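You operate a simulated robot arm through the tools that you are given. There is no shell and no other tool. Be economical: measure what you need, move in short steps, check, and stop when the job is done.

You are at the controls of a simulated two-armed robot. One attempt, no reset.

Task
Shut the running tote tap, mop the tote bench and move the jug there.
Fine: the tap comes first; mop with the black-grip pad and put it back; the water jug goes where the spill was. Set down upright: water jug.

It is judged by the outcome, as a careful person would: the job done as asked, and still so three seconds after it is handed in. It fails if anything else is knocked over, pushed out of place, dropped, spilled or broken.

Robot
Two 7-joint arms with two-finger parallel grippers on one trunk, on a base that drives. Base frame: it is fixed to the floor where the robot stands at the start and does not move with it; the origin is under the middle of the robot, x ahead of it, y to its left, z up. Readings come in mm, degrees, newtons and seconds.
The left shoulder is at the start at [70, 134, 1301], the right one opposite. With the tool pointing down near the work surface each hand reaches from about 100 to 460 mm from the robot's upright axis, wherever it stands, measured 20 degrees to its own side. Places, roughly: black-grip pad [1250, -1000, 750]; blue stirrer [750, -1000, 750]; green scoop [1500, -1000, 750]; grey-grip pad [-500, -4250, 1000]; screen wash jug [1000, -1250, 750]; top of the tote bench [700, -500, 600]; tote bench [700, -500, 300]; tote tap [600, 0, 900]. Payload 1.57 kg a hand.
The tool frame of a hand sits at the grasp point between the pads (the TCP): z along the fingers, y along the line on which they close. The tips reach 30 mm beyond it. The gripper opens to 80 mm. The fingers are 17 mm wide and 12 mm thick; the gripper's body (40 by 82 mm) begins 80 mm behind the TCP.
Orientation is that of the tool frame in the base frame, as a unit quaternion [w, x, y, z]. With the fingers straight down and closing along the base's y, the tool's x points along the base's -x, its y along +y and its z along -z.

Tools
- The arms move only by the tool move_arm. It takes "left_series", "right_series" or both (then of equal length, played together; a hand with none holds still); each is a list of rows, each a list of 7 numbers: the shift along the tool's x, y, z in units of 25 mm (1.0 is 25 mm), then the turn, a rotation vector about the tool's x, y, z in units of 8 degrees (1.0 is 8 degrees), then the finger opening in mm, from 0 to 80. In form: [[tx, ty, tz, ax, ay, az, jaw], ...]. A call has 1 to 10 rows; each row shifts and turns the commanded pose from where the row before left it, along the tool's axes as they then stand. A call with a number of a shift or a turn outside -1 to 1 is refused whole. A row lasts 0.2 s, in which the tool goes at most 50 mm and 8.6 degrees; a call with a longer step from one row to the next is refused whole, and so is a gripper value outside its range. A pose out of reach is approached as far as the arm can. The call stops where the force on the tool passes 40 N (or 10 N more than at its start, if that is more) or the arm is blocked; 0.2 s more then pass. The fingers move at their own pace (about 153 mm/s each) and stop on an object; they squeeze with about 34 N. The grip force told is the motor's: it shows also when the fingers shut on nothing. Time passes only in rows, and 0.2 s behind the last, so rows that do not move let the fingers close. The reply holds the time, the measured pose of the TCP, the force on the tool along the base axes, the opening and the grip force, in the units named above and with some noise, with the torque about the TCP (base axes, N m) and any sound that the robot's microphone picked up.
- Cameras (640 x 400 px; columns grow to the right, rows downward): "scene" is now at [109.5, -43.2, 1504]; the picture's right is [-0.58, -0.81, 0.00], its down [-0.65, 0.46, -0.61] and it looks along [0.50, -0.35, -0.79] (base axes); focal length 214 px, centre (320, 200). "left" rides on the left gripper at [72, 7, -122] in its tool frame; the picture's right is [-0.09, 1.00, 0.00], its down [-0.84, -0.08, -0.54] and it looks along [-0.54, -0.05, 0.84] (tool axes); focal length 238 px, centre (320, 200). "right" rides on the right gripper at [72, -7, -122] in its tool frame; the picture's right is [0.09, 1.00, 0.00], its down [-0.84, 0.08, -0.54] and it looks along [-0.54, 0.05, 0.84] (tool axes); focal length 238 px, centre (320, 200). There is no depth. A picture from a camera that has moved, and an enlarged one, comes with that camera's place and axes in the base frame and with its lens.
- capture(camera): a new picture of that camera. It takes no simulated time.
- lift_body(by): slides the trunk up (or, below 0, down) by that many mm; the arms and the scene camera ride with it, the base frame stays. It gives what a move gives, with no picture.
- drive_base(legs): drives the robot by 1 to 6 legs, each [ahead, left, turn to the left] in mm, mm and degrees, along the robot's own axes; the way and the turn of a leg run together, so that a leg with both is an arc; at most 1500 mm and 180 degrees a leg. The arms and the cameras ride along, it lands a little off, and it stops where it bumps. It gives what a move gives.
- aim_head(pan, tilt): turns the head with the scene camera to pan (to the left, within 86 degrees either way) and tilt (down, from -29 to 69), counted from straight ahead of the robot. It gives what a move gives.
- close_up(camera, box): a new picture of the part [left, top, right, bottom] of that camera's present view, enlarged. It takes no simulated time.
- sign_off(): hands the job in; it is judged then, once.

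Work in short steps. Places have to be worked out from the pictures, the camera data and where the tool is seen: move nearer, look again, correct. Check each grasp and each placing, and mend what went wrong. You have 120 turns and 88 pictures in all, those below and enlarged ones among them. Open the grippers and draw the arms clear of the work before you hand the job in, unless the task says otherwise; then end with one line.

The tools are called after "Call:" as a command line: name --argument value ..., lists and objects as JSON in quotes. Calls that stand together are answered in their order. move_arm: Moves the arms, as the interface text tells. Its arguments: {"type":"object","properties":{"left_series":{"type":"array","items":{"type":"array","items":{"type":"number"}}},"right_series":{"type":"array","items":{"type":"array","items":{"type":"number"}}}},"required":[]} The other tools are called the same way: lift_body (by) slides the trunk up or down; drive_base (legs) drives the base; aim_head (pan, tilt) turns the head that bears the scene camera; capture (camera) takes a picture; close_up (camera, box) takes an enlarged picture of a part of a camera's view; sign_off () hands the job in.

At the start:

```text
t: 0.0
left_ee_pos: [385.8, -47.4, 1235.3]
left_tcp_rot: [0.0, 0.0, 1.0, 0.0]
left_ft_force: [0.3, -0.8, 0.2]
left_wrist_torque: [-0.01, 0.03, 0.02]
left_gripper_width: 80.1
left_finger_force: 0.0
right_ee_pos: [287.4, -343.4, 1216.6]
right_tcp_rot: [0.0, 0.0, 1.0, 0.0]
right_ft_force: [1.3, -2.1, 0.1]
right_wrist_torque: [-0.03, 0.0, 0.01]
right_gripper_width: 80.0
right_finger_force: 0.0
trunk travel left (down, up): [-875.0, 65.0]
robot x, y, heading: [1.2, 2.7, -0.1]
head pan, tilt: [-35.6, 52.5]
```

scene: 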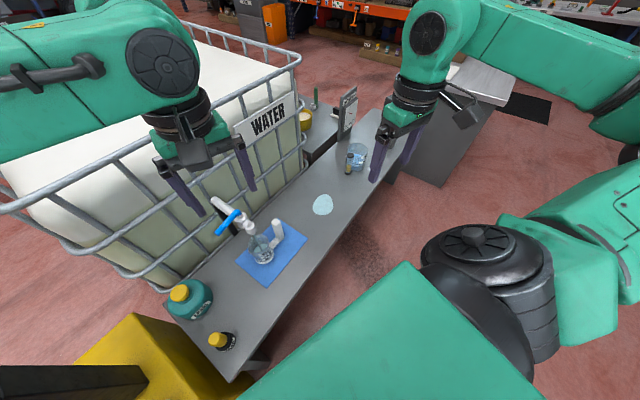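
right: 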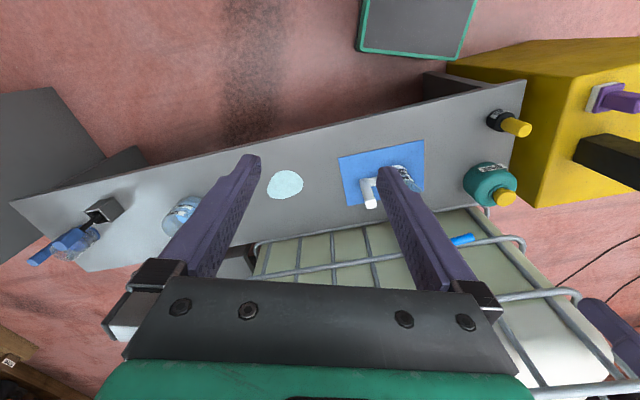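
left: 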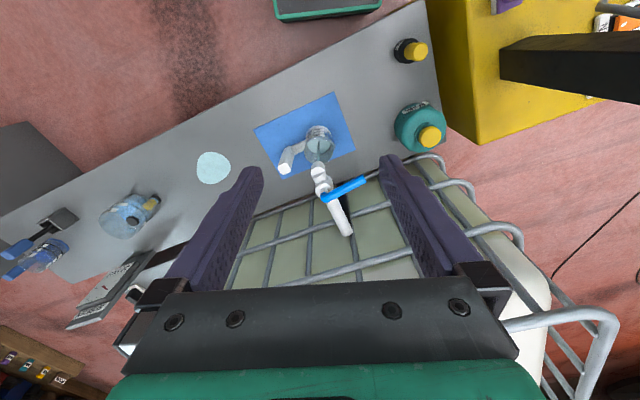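

The pictures show the bench running along the tote, with a tap (blue lever), a jug on a blue mat under it, and a pale spill. I'll look closer at the tap and the bench.

Call:
close_up --camera "scene" --box '[150, 170, 350, 295]'

Call:
close_up --camera "left" --box '[200, 80, 440, 230]'

Call:
close_up --camera "scene" --box '[270, 60, 430, 200]'

```text
3.20 times, centred on (250, 232) of scene
camera zoom: at [109.5, -43.2, 1504.0], right [-0.58, -0.81, 0.0], down [-0.65, 0.46, -0.61], along [0.5, -0.35, -0.79], focal length 686 px, centre (544, 96)
```

zoom: 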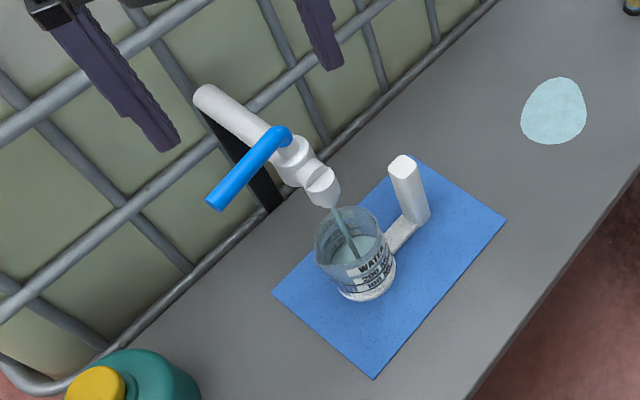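

```text
2.67 times, centred on (320, 155) of left
camera zoom: at [314.0, -39.6, 1358.6], right [0.09, 1.0, 0.0], down [0.84, -0.08, 0.54], along [0.54, -0.05, -0.84], focal length 636 px, centre (320, 320)
```

zoom: 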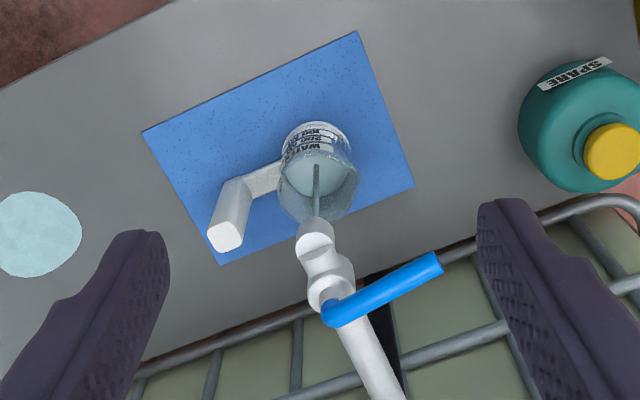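

```text
2.86 times, centred on (350, 130) of scene
camera zoom: at [109.5, -43.2, 1504.0], right [-0.58, -0.81, 0.0], down [-0.65, 0.46, -0.61], along [0.5, -0.35, -0.79], focal length 613 px, centre (234, 400)
```

zoom: 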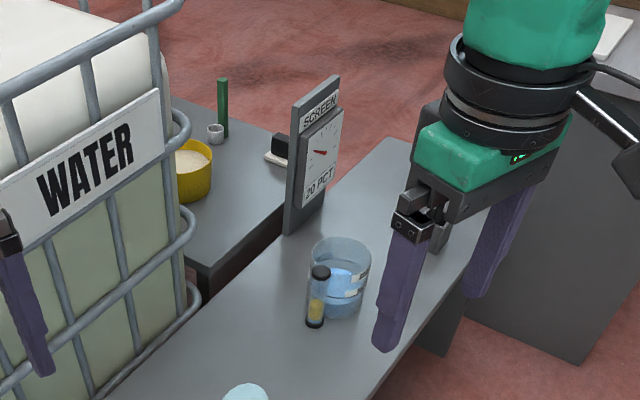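

I triangulate the lever pivot at about (583,-53,930) and its tip at (547,28,932), so the lever stands across the pipe. I'll turn the left hand so it can straddle the lever, and descend to about z 1040.

Call:
move_arm --left_series '[[0, 0, 0.86, 0, 0, 0.92, 60], [0, 0, 0.86, 0, 0, 0.92, 60], [0, 0, 0.86, 0, 0, 0.92, 60], [0, 0, 0.86, 0, 0, 0.92, 60], [0, 0, 0.86, 0, 0, 0.92, 60], [0, 0, 0.86, 0, 0, 0.92, 60], [0, 0, 0.86, 0, 0, 0.92, 60], [0, 0, 0.86, 0, 0, 0.92, 60], [0, 0, 0.86, 0, 0, 0.9, 60]]'

```text
t: 2.0
left_ee_pos: [387.9, -46.0, 1041.0]
left_tcp_rot: [0.0, 0.546, 0.838, 0.0]
left_ft_force: [-0.2, -0.6, 0.3]
left_wrist_torque: [0.02, 0.02, -0.01]
left_gripper_width: 60.0
left_finger_force: 0.0
right_ee_pos: [287.2, -343.9, 1217.7]
right_tcp_rot: [0.0, 0.0, 1.0, 0.0]
right_ft_force: [-0.2, 0.4, -0.2]
right_wrist_torque: [0.02, 0.02, -0.01]
right_gripper_width: 79.9
right_finger_force: 0.0
trunk travel left (down, up): [-875.0, 65.0]
robot x, y, heading: [2.0, -1.2, 0.1]
head pan, tilt: [-35.6, 52.5]
```

Orientation is as wanted; now I'll move over the lever.

Call:
move_arm --left_series '[[-0.1, 0.875, 0, 0, 0, 0, 60], [-0.1, 0.875, 0, 0, 0, 0, 60], [-0.1, 0.875, 0, 0, 0, 0, 60], [-0.1, 0.875, 0, 0, 0, 0, 60], [-0.1, 0.875, 0, 0, 0, 0, 60], [-0.1, 0.875, 0, 0, 0, 0, 60], [-0.1, 0.875, 0, 0, 0, 0, 60], [-0.1, 0.875, 0, 0, 0, 0, 60]]'

Call:
capture --camera "left"

Call:
capture --camera "scene"

```text
t: 3.8
left_ee_pos: [555.9, 5.6, 1040.5]
left_tcp_rot: [0.0, 0.546, 0.838, -0.001]
left_ft_force: [0.7, 0.6, -0.5]
left_wrist_torque: [-0.02, 0.03, -0.02]
left_gripper_width: 60.2
left_finger_force: 0.0
right_ee_pos: [289.8, -343.7, 1217.7]
right_tcp_rot: [0.0, 0.0, 1.0, 0.001]
right_ft_force: [-0.2, -0.3, 0.2]
right_wrist_torque: [0.01, 0.0, -0.02]
right_gripper_width: 79.8
right_finger_force: 0.1
trunk travel left (down, up): [-875.0, 65.0]
robot x, y, heading: [0.9, -1.9, -0.1]
head pan, tilt: [-35.6, 52.5]
```

```text
81 pictures are left
camera left: at [532.0, 74.5, 1164.2], right [0.95, 0.32, 0.0], down [0.27, -0.8, 0.54], along [0.17, -0.51, -0.84], focal length 238 px, centre (320, 200)
```

left: 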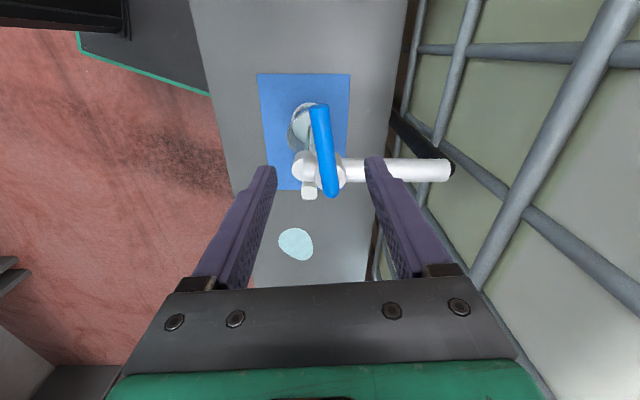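

```text
80 pictures are left
camera scene: at [110.2, -44.1, 1503.9], right [-0.58, -0.81, 0.0], down [-0.65, 0.46, -0.61], along [0.49, -0.35, -0.79], focal length 214 px, centre (320, 200)
```

scene: 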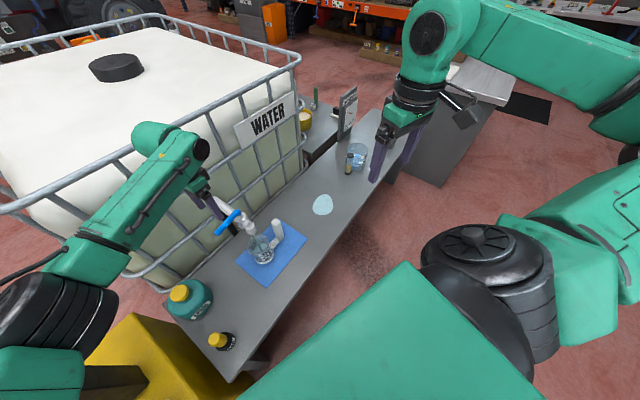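

The lever lies between the fingers' columns. I'll descend to straddle it.

Call:
move_arm --left_series '[[0, 0, 0.84, 0, 0, 0, 60], [0, 0, 0.84, 0, 0, 0, 60], [0, 0, 0.84, 0, 0, 0, 60], [0, 0, 0.84, 0, 0, 0, 60], [0, 0, 0.84, 0, 0, 0, 50]]'

Call:
capture --camera "left"

Call:
close_up --camera "scene" --box '[170, 170, 330, 290]'

```text
t: 5.0
left_ee_pos: [554.7, 5.8, 937.0]
left_tcp_rot: [-0.001, 0.545, 0.839, 0.001]
left_ft_force: [1.0, 0.5, -0.1]
left_wrist_torque: [0.0, 0.01, 0.01]
left_gripper_width: 50.1
left_finger_force: 0.0
right_ee_pos: [287.5, -343.6, 1215.9]
right_tcp_rot: [0.0, 0.0, 1.0, 0.0]
right_ft_force: [-0.1, -0.1, -0.3]
right_wrist_torque: [0.01, 0.0, 0.03]
right_gripper_width: 79.7
right_finger_force: 0.0
trunk travel left (down, up): [-875.0, 65.0]
robot x, y, heading: [1.2, 3.5, -0.0]
head pan, tilt: [-35.6, 52.5]
```

```text
79 pictures are left
camera left: at [531.0, 74.1, 1060.0], right [0.95, 0.32, 0.0], down [0.27, -0.8, 0.54], along [0.17, -0.51, -0.84], focal length 238 px, centre (320, 200)
```

left: 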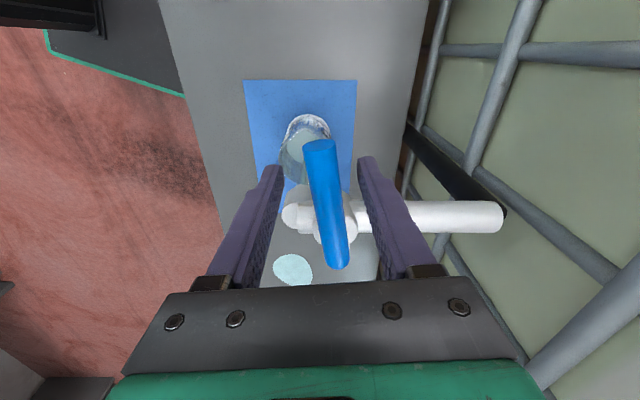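

```text
3.33 times, centred on (250, 230) of scene
camera zoom: at [109.7, -44.3, 1503.9], right [-0.58, -0.81, 0.0], down [-0.65, 0.46, -0.61], along [0.5, -0.35, -0.79], focal length 715 px, centre (553, 100)
```

zoom: 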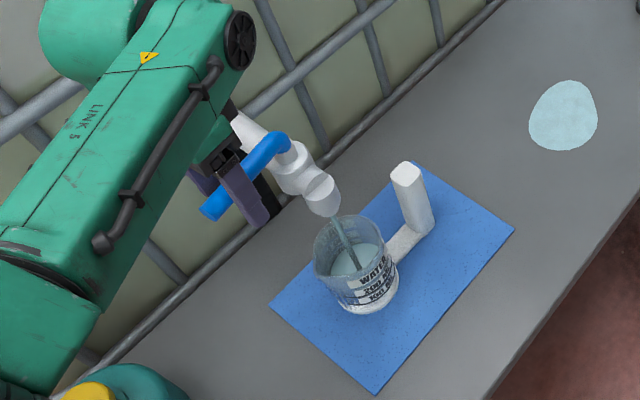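

The lever sits between the fingers. I'll narrow the jaw and swing a little toward the spout side to feel whether it turns.

Call:
move_arm --left_series '[[0, 0, 0, 0, 0, 0, 24], [-0.025, -0.36, 0, 0, 0, -1, 24], [-0.025, -0.36, 0, 0, 0, -1, 24], [-0.025, -0.36, 0, 0, 0, -1, 24]]'

Call:
capture --camera "left"

```text
t: 6.0
left_ee_pos: [533.1, -8.6, 938.1]
left_tcp_rot: [-0.001, 0.358, 0.934, 0.0]
left_ft_force: [0.9, 1.9, 0.6]
left_wrist_torque: [0.01, -0.01, 0.02]
left_gripper_width: 24.8
left_finger_force: 0.9
right_ee_pos: [287.9, -343.7, 1216.5]
right_tcp_rot: [0.001, 0.001, 1.0, 0.0]
right_ft_force: [-0.5, -0.6, -0.1]
right_wrist_torque: [-0.01, 0.02, 0.02]
right_gripper_width: 79.8
right_finger_force: 0.0
trunk travel left (down, up): [-875.0, 65.0]
robot x, y, heading: [0.9, 3.2, -0.0]
head pan, tilt: [-35.6, 52.5]
```

```text
77 pictures are left
camera left: at [483.1, 43.5, 1060.5], right [0.73, 0.68, 0.0], down [0.57, -0.62, 0.54], along [0.37, -0.4, -0.84], focal length 238 px, centre (320, 200)
```

left: 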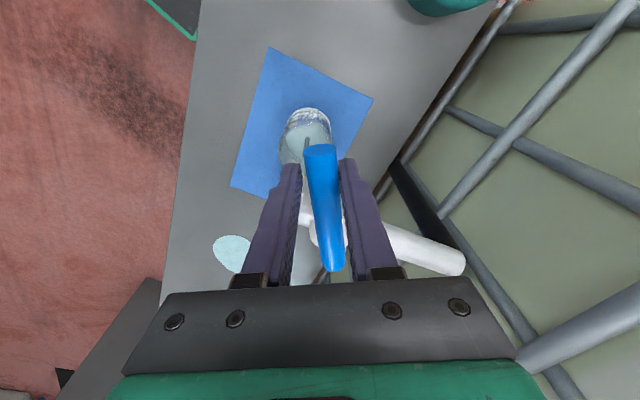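

The lever turns freely this way; I'll check whether the stream has weakened.

Call:
close_up --camera "scene" --box '[170, 170, 330, 290]'

```text
3.33 times, centred on (250, 230) of scene
camera zoom: at [109.5, -43.8, 1503.9], right [-0.58, -0.81, 0.0], down [-0.65, 0.46, -0.61], along [0.5, -0.35, -0.79], focal length 715 px, centre (553, 100)
```

zoom: 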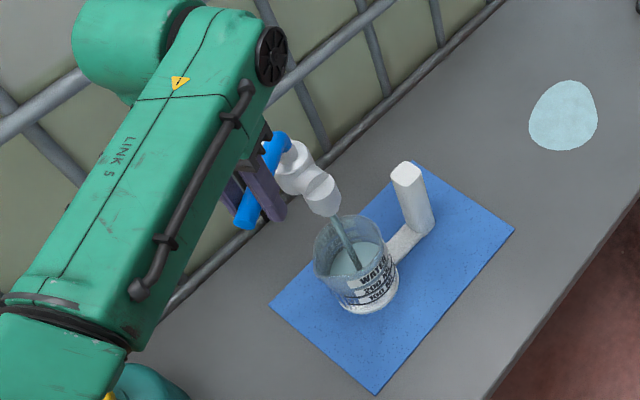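

I'll zoom tightly on the stream to compare its width.

Call:
close_up --camera "scene" --box '[240, 210, 280, 250]'

```text
10.00 times, centred on (260, 230) of scene
camera zoom: at [109.5, -43.8, 1503.9], right [-0.58, -0.81, 0.0], down [-0.65, 0.46, -0.61], along [0.5, -0.35, -0.79], focal length 2145 px, centre (920, -100)
```

zoom: 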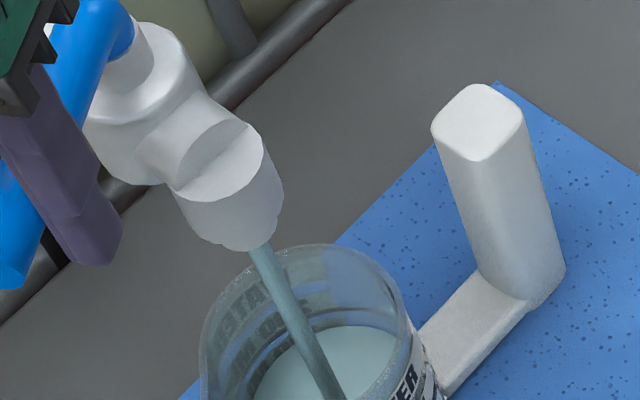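

No clear change yet; I'll swing three more steps the same way and compare at the same zoom.

Call:
move_arm --left_series '[[-0.025, -0.36, 0, 0, 0, -1, 24], [-0.025, -0.36, 0, 0, 0, -1, 24], [-0.025, -0.36, 0, 0, 0, -1, 24]]'

Call:
close_up --camera "scene" --box '[240, 210, 280, 250]'

```text
t: 6.8
left_ee_pos: [519.6, -34.1, 937.5]
left_tcp_rot: [0.001, 0.156, 0.988, 0.0]
left_ft_force: [1.0, 0.6, 0.3]
left_wrist_torque: [0.02, -0.01, -0.01]
left_gripper_width: 24.3
left_finger_force: 0.0
right_ee_pos: [287.5, -344.5, 1216.7]
right_tcp_rot: [0.0, 0.0, 1.0, 0.0]
right_ft_force: [-0.4, 1.3, -0.1]
right_wrist_torque: [0.0, 0.01, -0.01]
right_gripper_width: 80.0
right_finger_force: 0.0
trunk travel left (down, up): [-875.0, 65.0]
robot x, y, heading: [-0.7, -0.6, -0.2]
head pan, tilt: [-35.6, 52.5]
```

```text
10.00 times, centred on (260, 230) of scene
camera zoom: at [109.5, -43.8, 1504.0], right [-0.58, -0.81, 0.0], down [-0.65, 0.46, -0.61], along [0.5, -0.35, -0.79], focal length 2145 px, centre (920, -100)
```

zoom: 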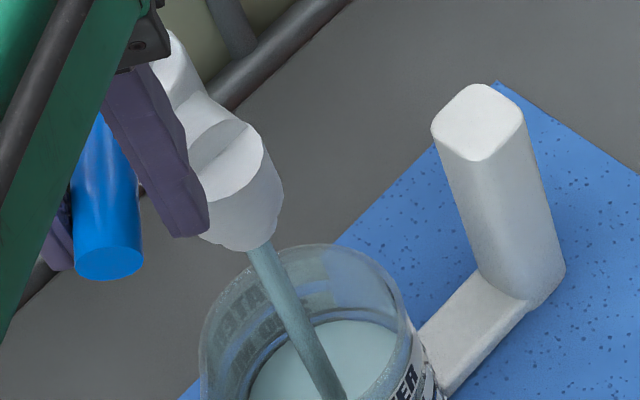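

The stream is slightly thicker, so this way opens. I'll swing back the other way, past the starting angle.

Call:
move_arm --left_series '[[-0.025, 0.36, 0, 0, 0, 1, 24], [-0.025, 0.36, 0, 0, 0, 1, 24], [-0.025, 0.36, 0, 0, 0, 1, 24], [-0.025, 0.36, 0, 0, 0, 1, 24], [-0.025, 0.36, 0, 0, 0, 1, 24], [-0.025, 0.36, 0, 0, 0, 1, 24], [-0.025, 0.36, 0, 0, 0, 1, 24], [-0.025, 0.36, 0, 0, 0, 1, 24], [-0.025, 0.36, 0, 0, 0, 1, 24]]'

Call:
close_up --camera "scene" --box '[220, 190, 284, 250]'

Call:
capture --camera "left"

```text
t: 8.8
left_ee_pos: [564.9, 12.5, 939.9]
left_tcp_rot: [-0.002, 0.706, 0.708, -0.002]
left_ft_force: [4.8, 3.1, -3.9]
left_wrist_torque: [-0.2, -0.1, 0.42]
left_gripper_width: 26.8
left_finger_force: 34.2
left hand out of reach, approached as far as the arm can: row 7, 8, 9
right_ee_pos: [290.5, -343.5, 1215.7]
right_tcp_rot: [-0.002, -0.001, 1.0, 0.001]
right_ft_force: [-0.3, 0.0, -0.6]
right_wrist_torque: [0.0, 0.02, -0.01]
right_gripper_width: 80.0
right_finger_force: 0.0
trunk travel left (down, up): [-875.0, 65.0]
robot x, y, heading: [2.8, -1.3, -0.1]
head pan, tilt: [-35.6, 52.5]
```

```text
6.67 times, centred on (252, 220) of scene
camera zoom: at [112.9, -43.2, 1503.5], right [-0.58, -0.81, 0.0], down [-0.65, 0.46, -0.61], along [0.49, -0.35, -0.79], focal length 1430 px, centre (773, 67)
```

zoom: 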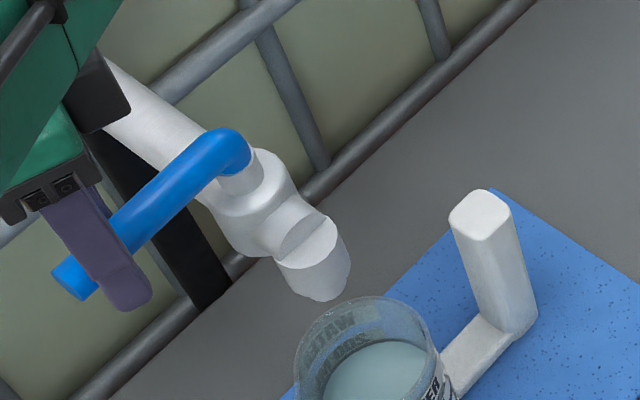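

```text
72 pictures are left
camera left: at [570.7, 83.8, 1062.2], right [1.0, -0.09, -0.01], down [-0.07, -0.84, 0.54], along [-0.05, -0.54, -0.84], focal length 238 px, centre (320, 200)
```

left: 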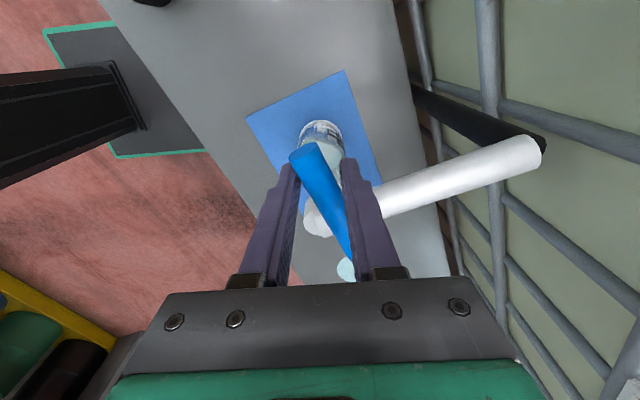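

The stream has stopped. To be sure the lever is at its closed stop, I'll unskew the hand and press a little further.

Call:
move_arm --left_series '[[0, 0, 0, 0, 0, -1, 40], [0, 0, 0, 0, 0, -1, 40], [0, 0.3, 0, 0, 0, 0, 40], [0, 0.3, 0, 0, 0, 0, 40]]'

Call:
capture --camera "left"

Call:
close_up --camera "scene" --box '[220, 190, 284, 250]'

```text
t: 9.8
left_ee_pos: [565.4, 16.6, 942.8]
left_tcp_rot: [0.001, 0.602, 0.798, -0.001]
left_ft_force: [0.4, 0.7, 0.4]
left_wrist_torque: [-0.03, 0.02, 0.01]
left_gripper_width: 40.1
left_finger_force: 0.1
left hand out of reach, approached as far as the arm can: row 3, 4
right_ee_pos: [286.2, -344.1, 1216.5]
right_tcp_rot: [-0.001, 0.0, 1.0, 0.0]
right_ft_force: [0.2, 0.0, -0.5]
right_wrist_torque: [0.01, -0.01, 0.0]
right_gripper_width: 79.8
right_finger_force: 0.1
trunk travel left (down, up): [-875.0, 65.0]
robot x, y, heading: [3.2, 0.9, -0.1]
head pan, tilt: [-35.6, 52.5]
```

```text
71 pictures are left
camera left: at [550.2, 87.5, 1065.5], right [0.98, 0.19, 0.0], down [0.16, -0.83, 0.54], along [0.1, -0.53, -0.84], focal length 238 px, centre (320, 200)
```

left: 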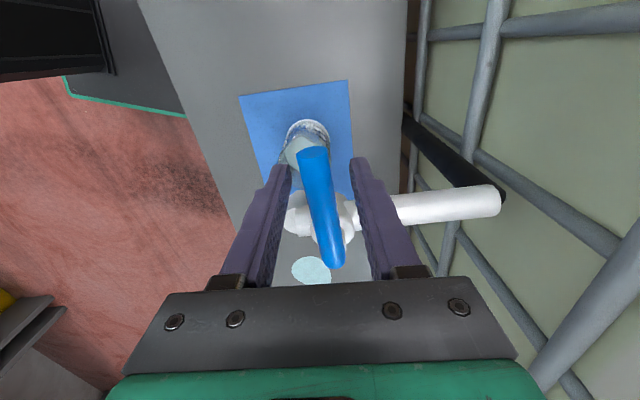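

```text
6.67 times, centred on (252, 220) of scene
camera zoom: at [108.8, -43.1, 1504.0], right [-0.58, -0.81, 0.0], down [-0.65, 0.46, -0.61], along [0.5, -0.35, -0.79], focal length 1430 px, centre (773, 67)
```

zoom: 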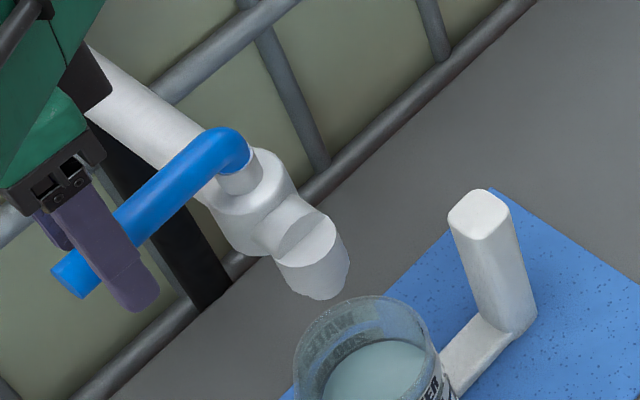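

With torque applied against it the lever held at about 16° and no water flows, so it is at its closed stop. I'll lift the left hand clear and look toward the pad's area.

Call:
move_arm --left_series '[[0, 0, -0.8, 0, 0, 0, 60], [0, 0, -1, 0, 0, 0, 60], [0, 0, -1, 0, 0, 0, 60], [0, 0, -1, 0, 0, 0, 60], [0, 0, -1, 0, 0, 0, 60], [0, -1, 0, 0, 0, 0, 60], [0, -1, 0, 0, 0, 0, 60], [0, -1, 0, 0, 0, 0, 60], [0, -1, 0, 0, 0, 0, 60], [0, -1, 0, 0, 0, 0, 60]]'

Call:
aim_head --pan -45 --tilt 25

Call:
capture --camera "scene"

```text
t: 12.0
left_ee_pos: [444.2, -17.8, 1062.6]
left_tcp_rot: [0.0, 0.601, 0.799, 0.0]
left_ft_force: [-1.5, 0.5, 0.0]
left_wrist_torque: [-0.01, 0.02, 0.01]
left_gripper_width: 60.0
left_finger_force: 0.0
right_ee_pos: [285.8, -343.8, 1216.4]
right_tcp_rot: [0.0, -0.001, 1.0, 0.001]
right_ft_force: [0.1, -1.1, -0.1]
right_wrist_torque: [0.03, -0.01, 0.0]
right_gripper_width: 80.1
right_finger_force: 0.1
trunk travel left (down, up): [-875.0, 65.0]
robot x, y, heading: [-1.4, -2.6, 0.1]
head pan, tilt: [-35.6, 52.5]
```

```text
t: 12.9
left_ee_pos: [446.2, -18.5, 1062.3]
left_tcp_rot: [0.0, 0.603, 0.798, 0.0]
left_ft_force: [0.5, -0.3, 0.0]
left_wrist_torque: [-0.03, 0.01, 0.01]
left_gripper_width: 60.0
left_finger_force: 0.0
right_ee_pos: [287.6, -343.2, 1216.1]
right_tcp_rot: [0.001, 0.0, 1.0, 0.001]
right_ft_force: [-0.6, 0.1, -0.5]
right_wrist_torque: [-0.01, 0.01, 0.04]
right_gripper_width: 79.9
right_finger_force: 0.1
trunk travel left (down, up): [-875.0, 65.0]
robot x, y, heading: [-0.4, 1.4, 0.1]
head pan, tilt: [-45.0, 25.0]
```

```text
69 pictures are left
camera scene: at [114.0, -65.2, 1544.6], right [-0.71, -0.71, 0.0], down [-0.3, 0.3, -0.91], along [0.64, -0.64, -0.42], focal length 214 px, centre (320, 200)
```

scene: 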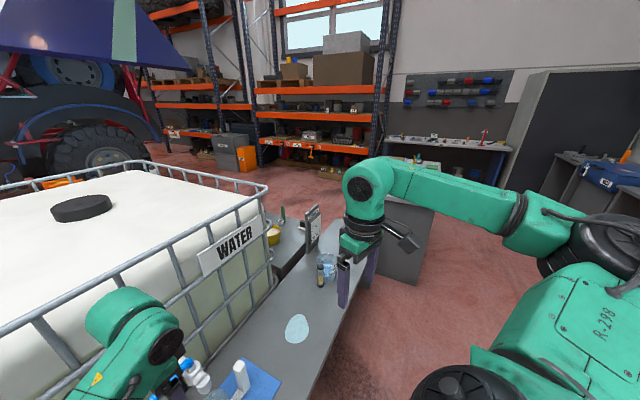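

Call:
close_up --camera "scene" --box '[250, 190, 350, 290]'

Call:
close_up --camera "right" --box '[0, 80, 250, 300]'

```text
4.00 times, centred on (300, 240) of scene
camera zoom: at [114.0, -65.2, 1544.6], right [-0.71, -0.71, 0.0], down [-0.3, 0.3, -0.91], along [0.64, -0.64, -0.42], focal length 858 px, centre (400, 40)
```

zoom: 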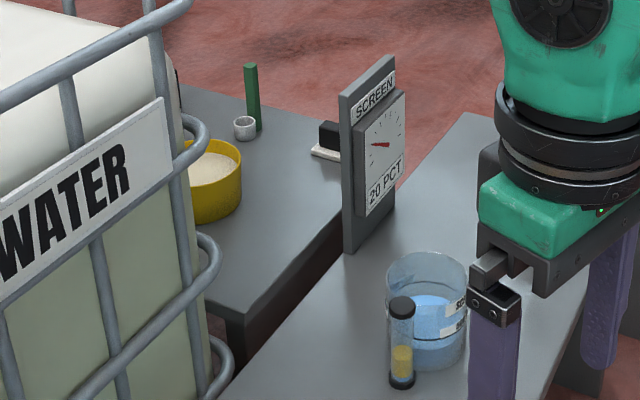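

```text
1.82 times, centred on (125, 190) of right
camera zoom: at [215.7, -349.7, 1340.6], right [-0.09, 1.0, 0.0], down [0.84, 0.08, 0.54], along [0.54, 0.05, -0.84], focal length 433 px, centre (674, 218)
```

zoom: 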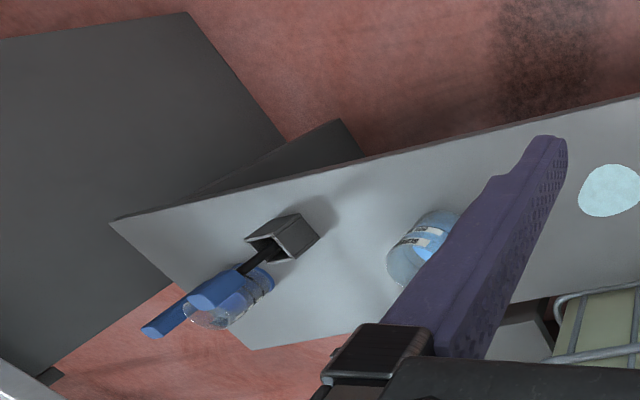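

The pad with the black grip is behind the screen gauge on the second table, near (1260,-1005,630). I can't reach it over the bench, so I'll look for a route round.

Call:
aim_head --pan -75 --tilt 25

Call:
capture --camera "scene"

Call:
aim_head --pan 20 --tilt 25

Call:
capture --camera "scene"

```text
t: 13.9
left_ee_pos: [445.4, -15.3, 1062.3]
left_tcp_rot: [0.0, 0.602, 0.798, 0.0]
left_ft_force: [-0.1, -0.3, 0.8]
left_wrist_torque: [0.04, 0.01, 0.01]
left_gripper_width: 59.8
left_finger_force: 0.0
right_ee_pos: [286.8, -342.5, 1217.2]
right_tcp_rot: [0.0, 0.0, 1.0, 0.0]
right_ft_force: [0.2, -0.3, -0.6]
right_wrist_torque: [0.0, 0.01, 0.01]
right_gripper_width: 80.1
right_finger_force: 0.1
trunk travel left (down, up): [-875.0, 65.0]
robot x, y, heading: [0.7, -1.2, 0.1]
head pan, tilt: [-75.0, 25.0]
```

```text
66 pictures are left
camera scene: at [72.6, -89.0, 1544.7], right [-0.97, -0.26, 0.0], down [-0.11, 0.41, -0.91], along [0.24, -0.88, -0.42], focal length 214 px, centre (320, 200)
```

scene: 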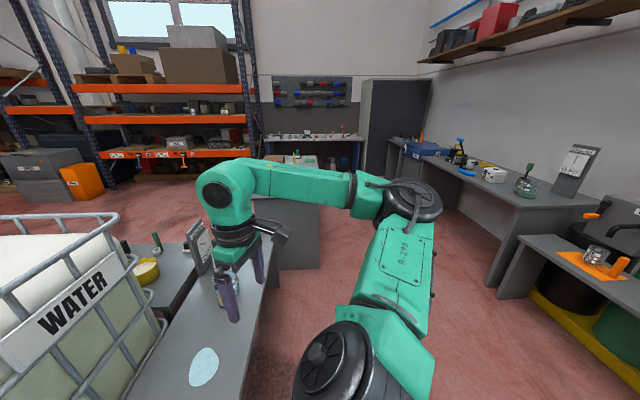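

```text
t: 15.6
left_ee_pos: [446.5, -17.6, 1062.4]
left_tcp_rot: [0.001, 0.603, 0.798, 0.0]
left_ft_force: [-0.9, 0.2, -0.6]
left_wrist_torque: [0.02, 0.0, -0.01]
left_gripper_width: 60.0
left_finger_force: 0.1
right_ee_pos: [288.1, -342.4, 1216.7]
right_tcp_rot: [0.0, 0.001, 1.0, -0.001]
right_ft_force: [0.2, -0.3, 0.6]
right_wrist_torque: [-0.03, 0.0, -0.02]
right_gripper_width: 79.8
right_finger_force: 0.1
trunk travel left (down, up): [-875.0, 65.0]
robot x, y, heading: [-0.0, 2.6, 0.1]
head pan, tilt: [20.0, 25.0]
```

```text
65 pictures are left
camera scene: at [135.3, 31.3, 1544.7], right [0.34, -0.94, 0.0], down [-0.4, -0.14, -0.91], along [0.85, 0.31, -0.42], focal length 214 px, centre (320, 200)
```

scene: 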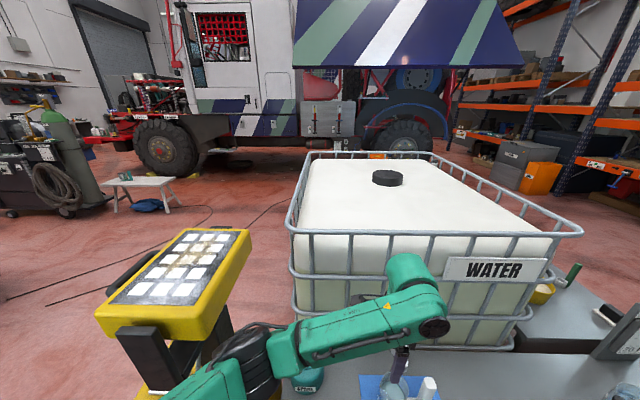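

Open floor exists around the far side of the grey cabinet. I'll back off, turn to face along the bench, drive along it, and look again.

Call:
drive_base --legs '[[-500, 0, 0], [0, 0, -72], [1300, 0, 0]]'

Call:
aim_head --pan 30 --tilt 30

Call:
capture --camera "scene"

```text
t: 27.7
left_ee_pos: [37.1, -1649.2, 1063.1]
left_tcp_rot: [0.0, 0.955, 0.297, 0.0]
left_ft_force: [-0.3, 1.1, -0.5]
left_wrist_torque: [0.01, -0.01, 0.0]
left_gripper_width: 60.1
left_finger_force: 0.0
right_ee_pos: [-323.3, -1602.1, 1218.3]
right_tcp_rot: [0.001, 0.584, 0.811, 0.001]
right_ft_force: [-0.3, 0.3, -0.5]
right_wrist_torque: [-0.01, 0.01, -0.01]
right_gripper_width: 80.0
right_finger_force: 0.0
trunk travel left (down, up): [-875.0, 65.0]
robot x, y, heading: [-87.5, -1217.5, -71.5]
head pan, tilt: [20.0, 25.0]
```

```text
t: 28.4
left_ee_pos: [37.2, -1649.9, 1063.4]
left_tcp_rot: [0.0, 0.955, 0.297, 0.0]
left_ft_force: [0.7, 0.5, -0.9]
left_wrist_torque: [-0.01, 0.01, 0.02]
left_gripper_width: 60.1
left_finger_force: 0.0
right_ee_pos: [-322.5, -1603.1, 1216.2]
right_tcp_rot: [0.0, 0.584, 0.812, -0.001]
right_ft_force: [0.4, -0.1, 0.3]
right_wrist_torque: [-0.03, 0.01, 0.01]
right_gripper_width: 80.3
right_finger_force: 0.0
trunk travel left (down, up): [-875.0, 65.0]
robot x, y, heading: [-84.4, -1222.0, -71.6]
head pan, tilt: [30.0, 30.0]
```

```text
64 pictures are left
camera scene: at [-6.0, -1329.0, 1536.8], right [-0.66, -0.75, 0.0], down [-0.37, 0.33, -0.87], along [0.65, -0.57, -0.5], focal length 214 px, centre (320, 200)
```

scene: 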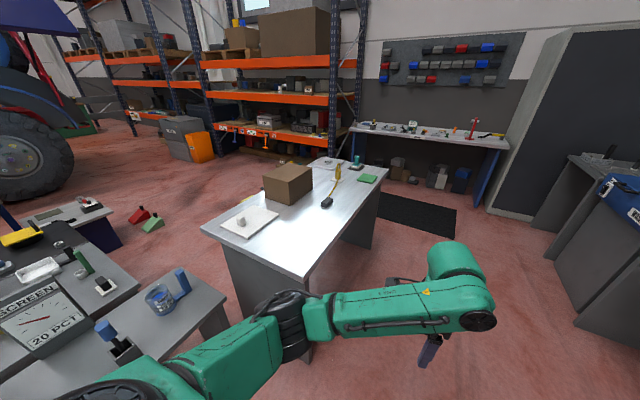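

The obstacle is a metal table at roughly d 1770–3000 along the bench direction, with clear floor round its far end. I'll go around it and turn back toward the second table.

Call:
drive_base --legs '[[1500, 0, 0], [850, 0, 0], [0, 1480, 0], [0, 0, 180], [1100, 0, 0]]'

Call:
aim_head --pan 0 --tilt 35

Call:
capture --camera "scene"

```text
t: 59.5
left_ee_pos: [1567.2, -1511.3, 1062.4]
left_tcp_rot: [0.0, -0.309, 0.951, 0.0]
left_ft_force: [-0.3, -0.7, 0.3]
left_wrist_torque: [0.02, 0.0, 0.01]
left_gripper_width: 60.3
left_finger_force: 0.0
right_ee_pos: [1927.1, -1547.5, 1216.6]
right_tcp_rot: [0.0, 0.82, -0.573, 0.0]
right_ft_force: [-0.5, 0.4, 0.1]
right_wrist_torque: [0.0, 0.02, 0.0]
right_gripper_width: 79.6
right_finger_force: 0.0
trunk travel left (down, up): [-875.0, 65.0]
robot x, y, heading: [1708.5, -1940.2, 110.3]
head pan, tilt: [30.0, 30.0]
```

```text
t: 60.4
left_ee_pos: [1566.8, -1512.3, 1061.8]
left_tcp_rot: [0.0, -0.31, 0.951, 0.0]
left_ft_force: [0.1, 1.0, -0.3]
left_wrist_torque: [0.0, -0.01, -0.02]
left_gripper_width: 60.2
left_finger_force: 0.0
right_ee_pos: [1927.9, -1548.0, 1216.4]
right_tcp_rot: [0.0, 0.82, -0.572, 0.0]
right_ft_force: [-0.6, -0.2, -0.7]
right_wrist_torque: [0.04, -0.01, 0.02]
right_gripper_width: 79.8
right_finger_force: 0.1
trunk travel left (down, up): [-875.0, 65.0]
robot x, y, heading: [1704.7, -1937.0, 110.4]
head pan, tilt: [0.0, 35.0]
```

```text
63 pictures are left
camera scene: at [1655.1, -1806.8, 1529.0], right [0.94, 0.35, 0.0], down [0.2, -0.54, -0.82], along [-0.28, 0.77, -0.57], focal length 214 px, centre (320, 200)
```

scene: 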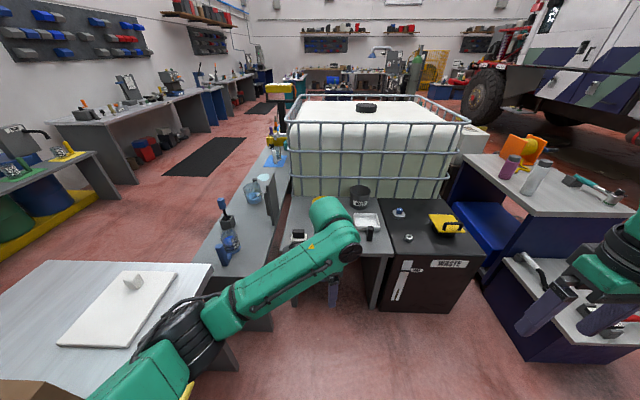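

I can see the second table with the pad. Zooming in to locate it precisely before driving closer.

Call:
close_up --camera "scene" --box '[200, 170, 500, 360]'

```text
2.11 times, centred on (350, 265) of scene
camera zoom: at [1655.1, -1806.8, 1529.0], right [0.94, 0.35, 0.0], down [0.2, -0.54, -0.82], along [-0.28, 0.77, -0.57], focal length 452 px, centre (257, 63)
```

zoom: 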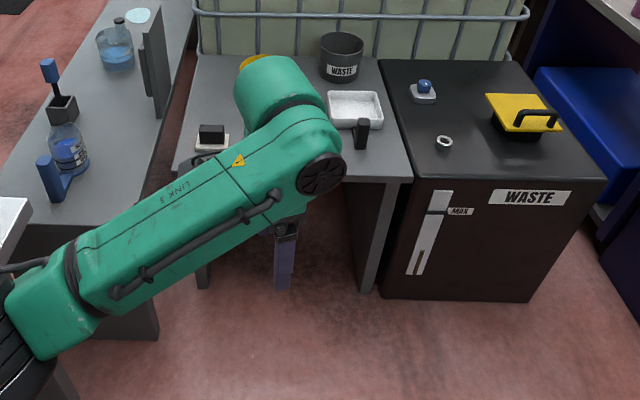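

Pad sits near (1235,-1010). I'll drive up to the table end so the left hand can reach it.

Call:
drive_base --legs '[[610, -10, -2]]'

Call:
aim_head --pan 10 --tilt 60

Call:
capture --camera "scene"

Call:
capture --camera "left"

```text
t: 63.8
left_ee_pos: [1390.3, -934.4, 1063.9]
left_tcp_rot: [0.0, -0.294, 0.956, 0.001]
left_ft_force: [-0.6, -0.1, 0.4]
left_wrist_torque: [0.04, -0.01, -0.03]
left_gripper_width: 60.0
left_finger_force: 0.0
right_ee_pos: [1748.0, -982.4, 1216.7]
right_tcp_rot: [0.0, 0.811, -0.586, -0.001]
right_ft_force: [0.2, 0.7, 0.4]
right_wrist_torque: [-0.01, 0.03, 0.01]
right_gripper_width: 80.2
right_finger_force: 0.0
trunk travel left (down, up): [-875.0, 65.0]
robot x, y, heading: [1513.7, -1359.5, 108.3]
head pan, tilt: [0.0, 35.0]
```

```text
t: 64.7
left_ee_pos: [1389.3, -933.1, 1062.1]
left_tcp_rot: [0.0, -0.296, 0.955, 0.0]
left_ft_force: [-0.2, 1.3, 0.2]
left_wrist_torque: [-0.04, 0.01, 0.02]
left_gripper_width: 59.8
left_finger_force: 0.0
right_ee_pos: [1748.5, -980.3, 1216.4]
right_tcp_rot: [0.0, 0.811, -0.585, 0.0]
right_ft_force: [0.0, 0.5, 0.3]
right_wrist_torque: [0.0, 0.01, 0.0]
right_gripper_width: 80.1
right_finger_force: 0.0
trunk travel left (down, up): [-875.0, 65.0]
robot x, y, heading: [1511.4, -1360.9, 108.5]
head pan, tilt: [10.0, 60.0]
```

```text
61 pictures are left
camera scene: at [1464.2, -1254.6, 1494.7], right [0.88, 0.48, 0.0], down [0.41, -0.76, -0.5], along [-0.24, 0.44, -0.87], focal length 214 px, centre (320, 200)
```

scene: 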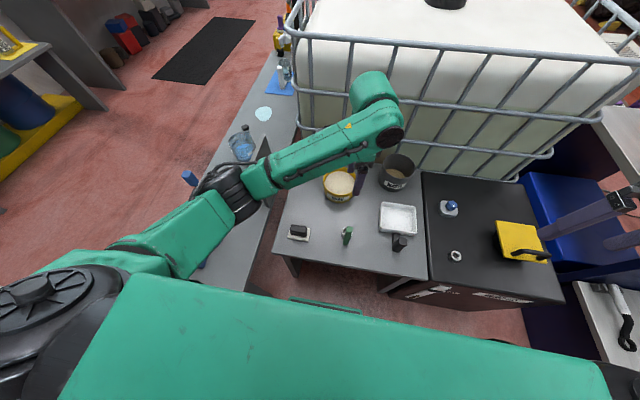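

```text
60 pictures are left
camera left: at [1325.0, -968.1, 1185.3], right [-0.49, 0.87, 0.0], down [0.73, 0.41, 0.54], along [0.47, 0.26, -0.84], focal length 238 px, centre (320, 200)
```

left: 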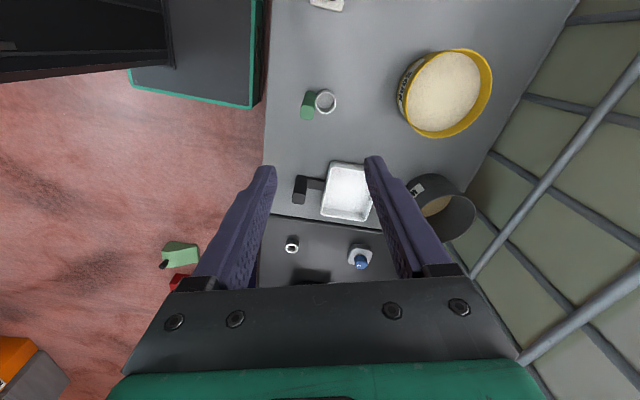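

Call:
close_up --camera "scene" --box '[265, 200, 365, 262]'

```text
6.40 times, centred on (315, 231) of scene
camera zoom: at [1464.2, -1254.6, 1494.7], right [0.88, 0.48, 0.0], down [0.41, -0.76, -0.5], along [-0.24, 0.44, -0.87], focal length 1373 px, centre (352, 2)
```

zoom: 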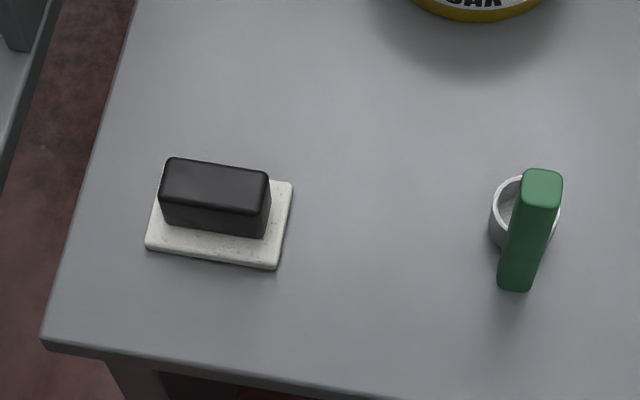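

The pad is centred near (1218,-994) with its grip along the bench normal and its top at about z 650. I'll rotate the left hand to close across the grip and move above it.

Call:
move_arm --left_series '[[0, 0, 0, 0, 0, 0.89, 60], [0, 0, 0, 0, 0, 0.89, 60], [0.91, 0, 0, 0, 0, 0, 60], [0.91, 0, 0, 0, 0, 0, 60], [0.91, 0, 0, 0, 0, 0, 60], [0.91, 0, 0, 0, 0, 0, 60], [0.91, 0, 0, 0, 0, 0, 60], [0.91, 0, 0, 0, 0, 0, 60], [0.91, 0, 0, 0, 0, 0, 60], [0.91, 0, 0, 0, 0, 0, 60]]'

Call:
move_arm --left_series '[[0, 0, 1, 0, 0, 0, 60], [0, 0, 1, 0, 0, 0, 60], [0, 0, 1, 0, 0, 0, 60], [0, 0, 1, 0, 0, 0, 60], [0, 0, 1, 0, 0, 0, 60], [0, 0, 1, 0, 0, 0, 60], [0, 0, 1, 0, 0, 0, 60], [0, 0, 1, 0, 0, 0, 60]]'

Call:
capture --camera "left"

Call:
capture --camera "scene"

```text
t: 66.9
left_ee_pos: [1217.9, -996.5, 1061.3]
left_tcp_rot: [0.001, -0.173, 0.985, 0.001]
left_ft_force: [-0.6, -0.8, -0.4]
left_wrist_torque: [0.03, -0.02, 0.0]
left_gripper_width: 60.1
left_finger_force: 0.1
right_ee_pos: [1748.3, -980.3, 1217.5]
right_tcp_rot: [-0.001, 0.811, -0.585, 0.001]
right_ft_force: [0.5, 0.4, 0.1]
right_wrist_torque: [0.02, 0.0, 0.01]
right_gripper_width: 79.9
right_finger_force: 0.0
trunk travel left (down, up): [-875.0, 65.0]
robot x, y, heading: [1514.5, -1360.8, 108.5]
head pan, tilt: [10.0, 60.0]
```

```text
t: 68.7
left_ee_pos: [1217.2, -995.2, 861.8]
left_tcp_rot: [0.001, -0.174, 0.985, 0.0]
left_ft_force: [0.1, 0.4, -0.1]
left_wrist_torque: [-0.02, -0.01, 0.03]
left_gripper_width: 59.9
left_finger_force: 0.1
right_ee_pos: [1748.9, -980.0, 1216.6]
right_tcp_rot: [0.0, 0.811, -0.585, 0.0]
right_ft_force: [-0.1, -0.1, -0.2]
right_wrist_torque: [0.02, 0.0, 0.04]
right_gripper_width: 80.1
right_finger_force: 0.0
trunk travel left (down, up): [-875.0, 65.0]
robot x, y, heading: [1514.4, -1363.0, 108.5]
head pan, tilt: [10.0, 60.0]
```

```text
58 pictures are left
camera left: at [1146.6, -1014.1, 985.0], right [-0.26, 0.97, 0.0], down [0.81, 0.22, 0.54], along [0.52, 0.14, -0.84], focal length 238 px, centre (320, 200)
```

left: 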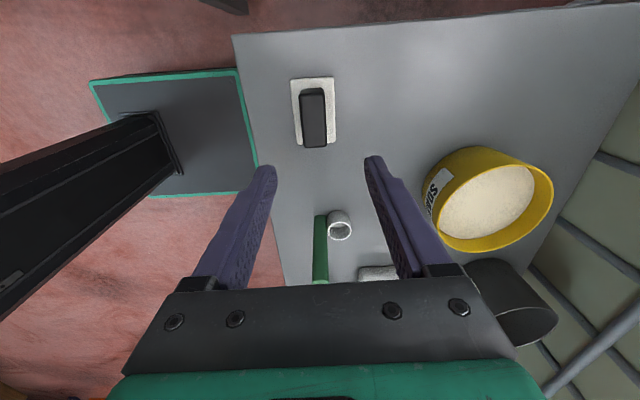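

```text
57 pictures are left
camera scene: at [1464.1, -1254.8, 1494.7], right [0.88, 0.48, 0.0], down [0.41, -0.76, -0.5], along [-0.24, 0.44, -0.87], focal length 214 px, centre (320, 200)
```

scene: 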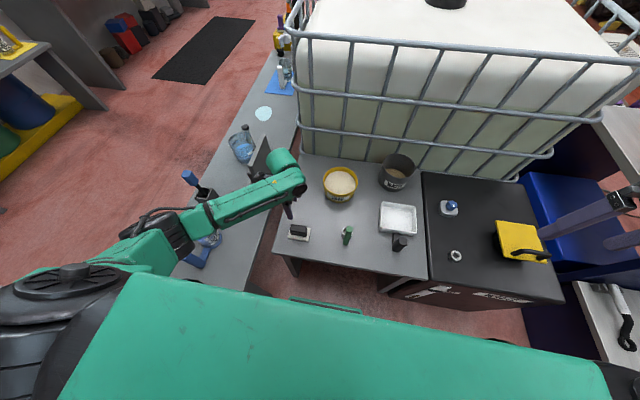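

The wrist view puts the grip near (1226,-1003), slightly off the earlier estimate. I'll correct by a few mm and descend to z≈700.

Call:
move_arm --left_series '[[-0.15, -0.26, 0.9, 0, 0, 0.25, 60], [0, 0, 0.9, 0, 0, 0, 60], [0, 0, 0.9, 0, 0, 0, 60], [0, 0, 0.9, 0, 0, 0, 60], [0, 0, 0.9, 0, 0, 0, 60], [0, 0, 0.9, 0, 0, 0, 60], [0, 0, 0.9, 0, 0, 0, 60]]'

Call:
capture --camera "left"

Call:
close_up --camera "scene" --box '[240, 170, 360, 262]'

```text
t: 70.3
left_ee_pos: [1223.7, -1000.7, 705.7]
left_tcp_rot: [0.0, -0.157, 0.988, 0.001]
left_ft_force: [-0.1, 0.0, 0.3]
left_wrist_torque: [0.02, -0.01, 0.02]
left_gripper_width: 60.2
left_finger_force: 0.1
right_ee_pos: [1749.8, -979.2, 1217.4]
right_tcp_rot: [0.0, 0.811, -0.585, 0.0]
right_ft_force: [-0.2, -0.2, -0.4]
right_wrist_torque: [-0.02, -0.02, -0.01]
right_gripper_width: 79.9
right_finger_force: 0.1
trunk travel left (down, up): [-875.0, 65.0]
robot x, y, heading: [1515.6, -1362.1, 108.5]
head pan, tilt: [10.0, 60.0]
```

```text
56 pictures are left
camera left: at [1152.6, -1017.0, 827.8], right [-0.22, 0.98, 0.0], down [0.82, 0.19, 0.54], along [0.53, 0.12, -0.84], focal length 238 px, centre (320, 200)
```

left: 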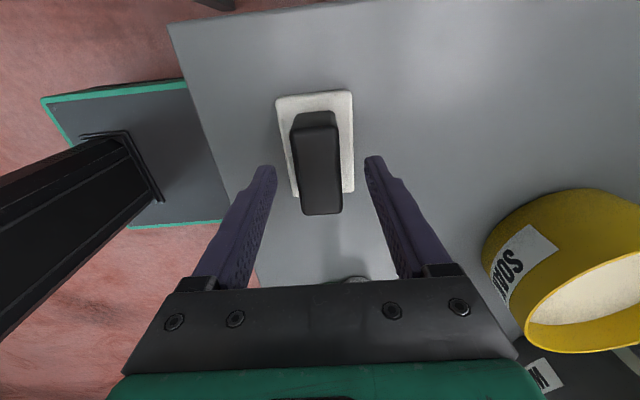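

```text
4.35 times, centred on (300, 216) of scene
camera zoom: at [1464.8, -1254.4, 1494.7], right [0.88, 0.48, 0.0], down [0.41, -0.76, -0.5], along [-0.24, 0.44, -0.87], focal length 932 px, centre (407, 130)
```

zoom: 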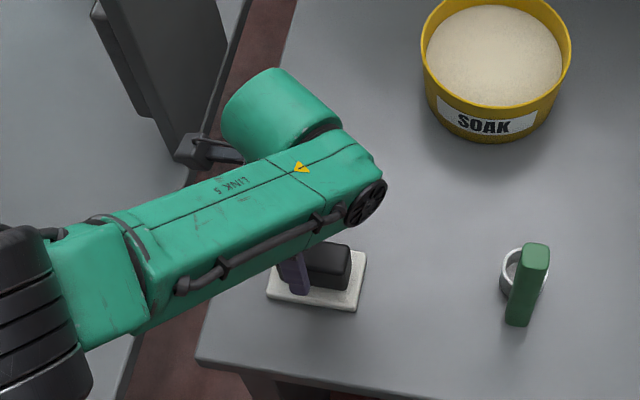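

Aligned laterally; I'll shift 10 mm along the grip, descend to z≈646 and close.

Call:
move_arm --left_series '[[-0.4, 0, 0.8, 0, 0, 0, 60], [0, 0, 0.8, 0, 0, 0, 60], [0, 0, 0.79, 0, 0, 0, 60], [0, 0, 0, 0, 0, 0, 15], [0, 0, 0, 0, 0, 0, 15], [0, 0, 0, 0, 0, 0, 15]]'

Call:
capture --camera "left"

```text
t: 71.7
left_ee_pos: [1235.4, -1005.8, 677.9]
left_tcp_rot: [0.0, -0.158, 0.987, -0.001]
left_ft_force: [-0.9, 0.4, 2.8]
left_wrist_torque: [0.08, -0.15, 0.02]
left_gripper_width: 31.8
left_finger_force: 34.2
left hand out of reach, approached as far as the arm can: row 2, 3
right_ee_pos: [1747.8, -981.8, 1218.0]
right_tcp_rot: [0.0, 0.811, -0.585, 0.001]
right_ft_force: [-0.6, 0.0, 0.3]
right_wrist_torque: [0.01, 0.01, -0.04]
right_gripper_width: 80.4
right_finger_force: 0.2
trunk travel left (down, up): [-875.0, 65.0]
robot x, y, heading: [1510.7, -1359.0, 108.3]
head pan, tilt: [10.0, 60.0]
```

```text
54 pictures are left
camera left: at [1163.8, -1022.3, 800.3], right [-0.22, 0.97, 0.0], down [0.82, 0.19, 0.54], along [0.53, 0.12, -0.84], focal length 238 px, centre (320, 200)
```

left: 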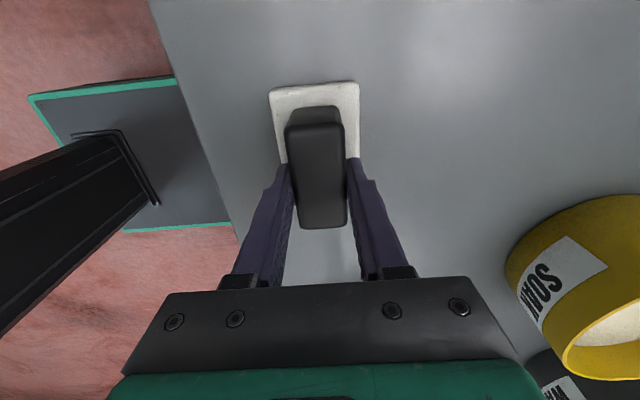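

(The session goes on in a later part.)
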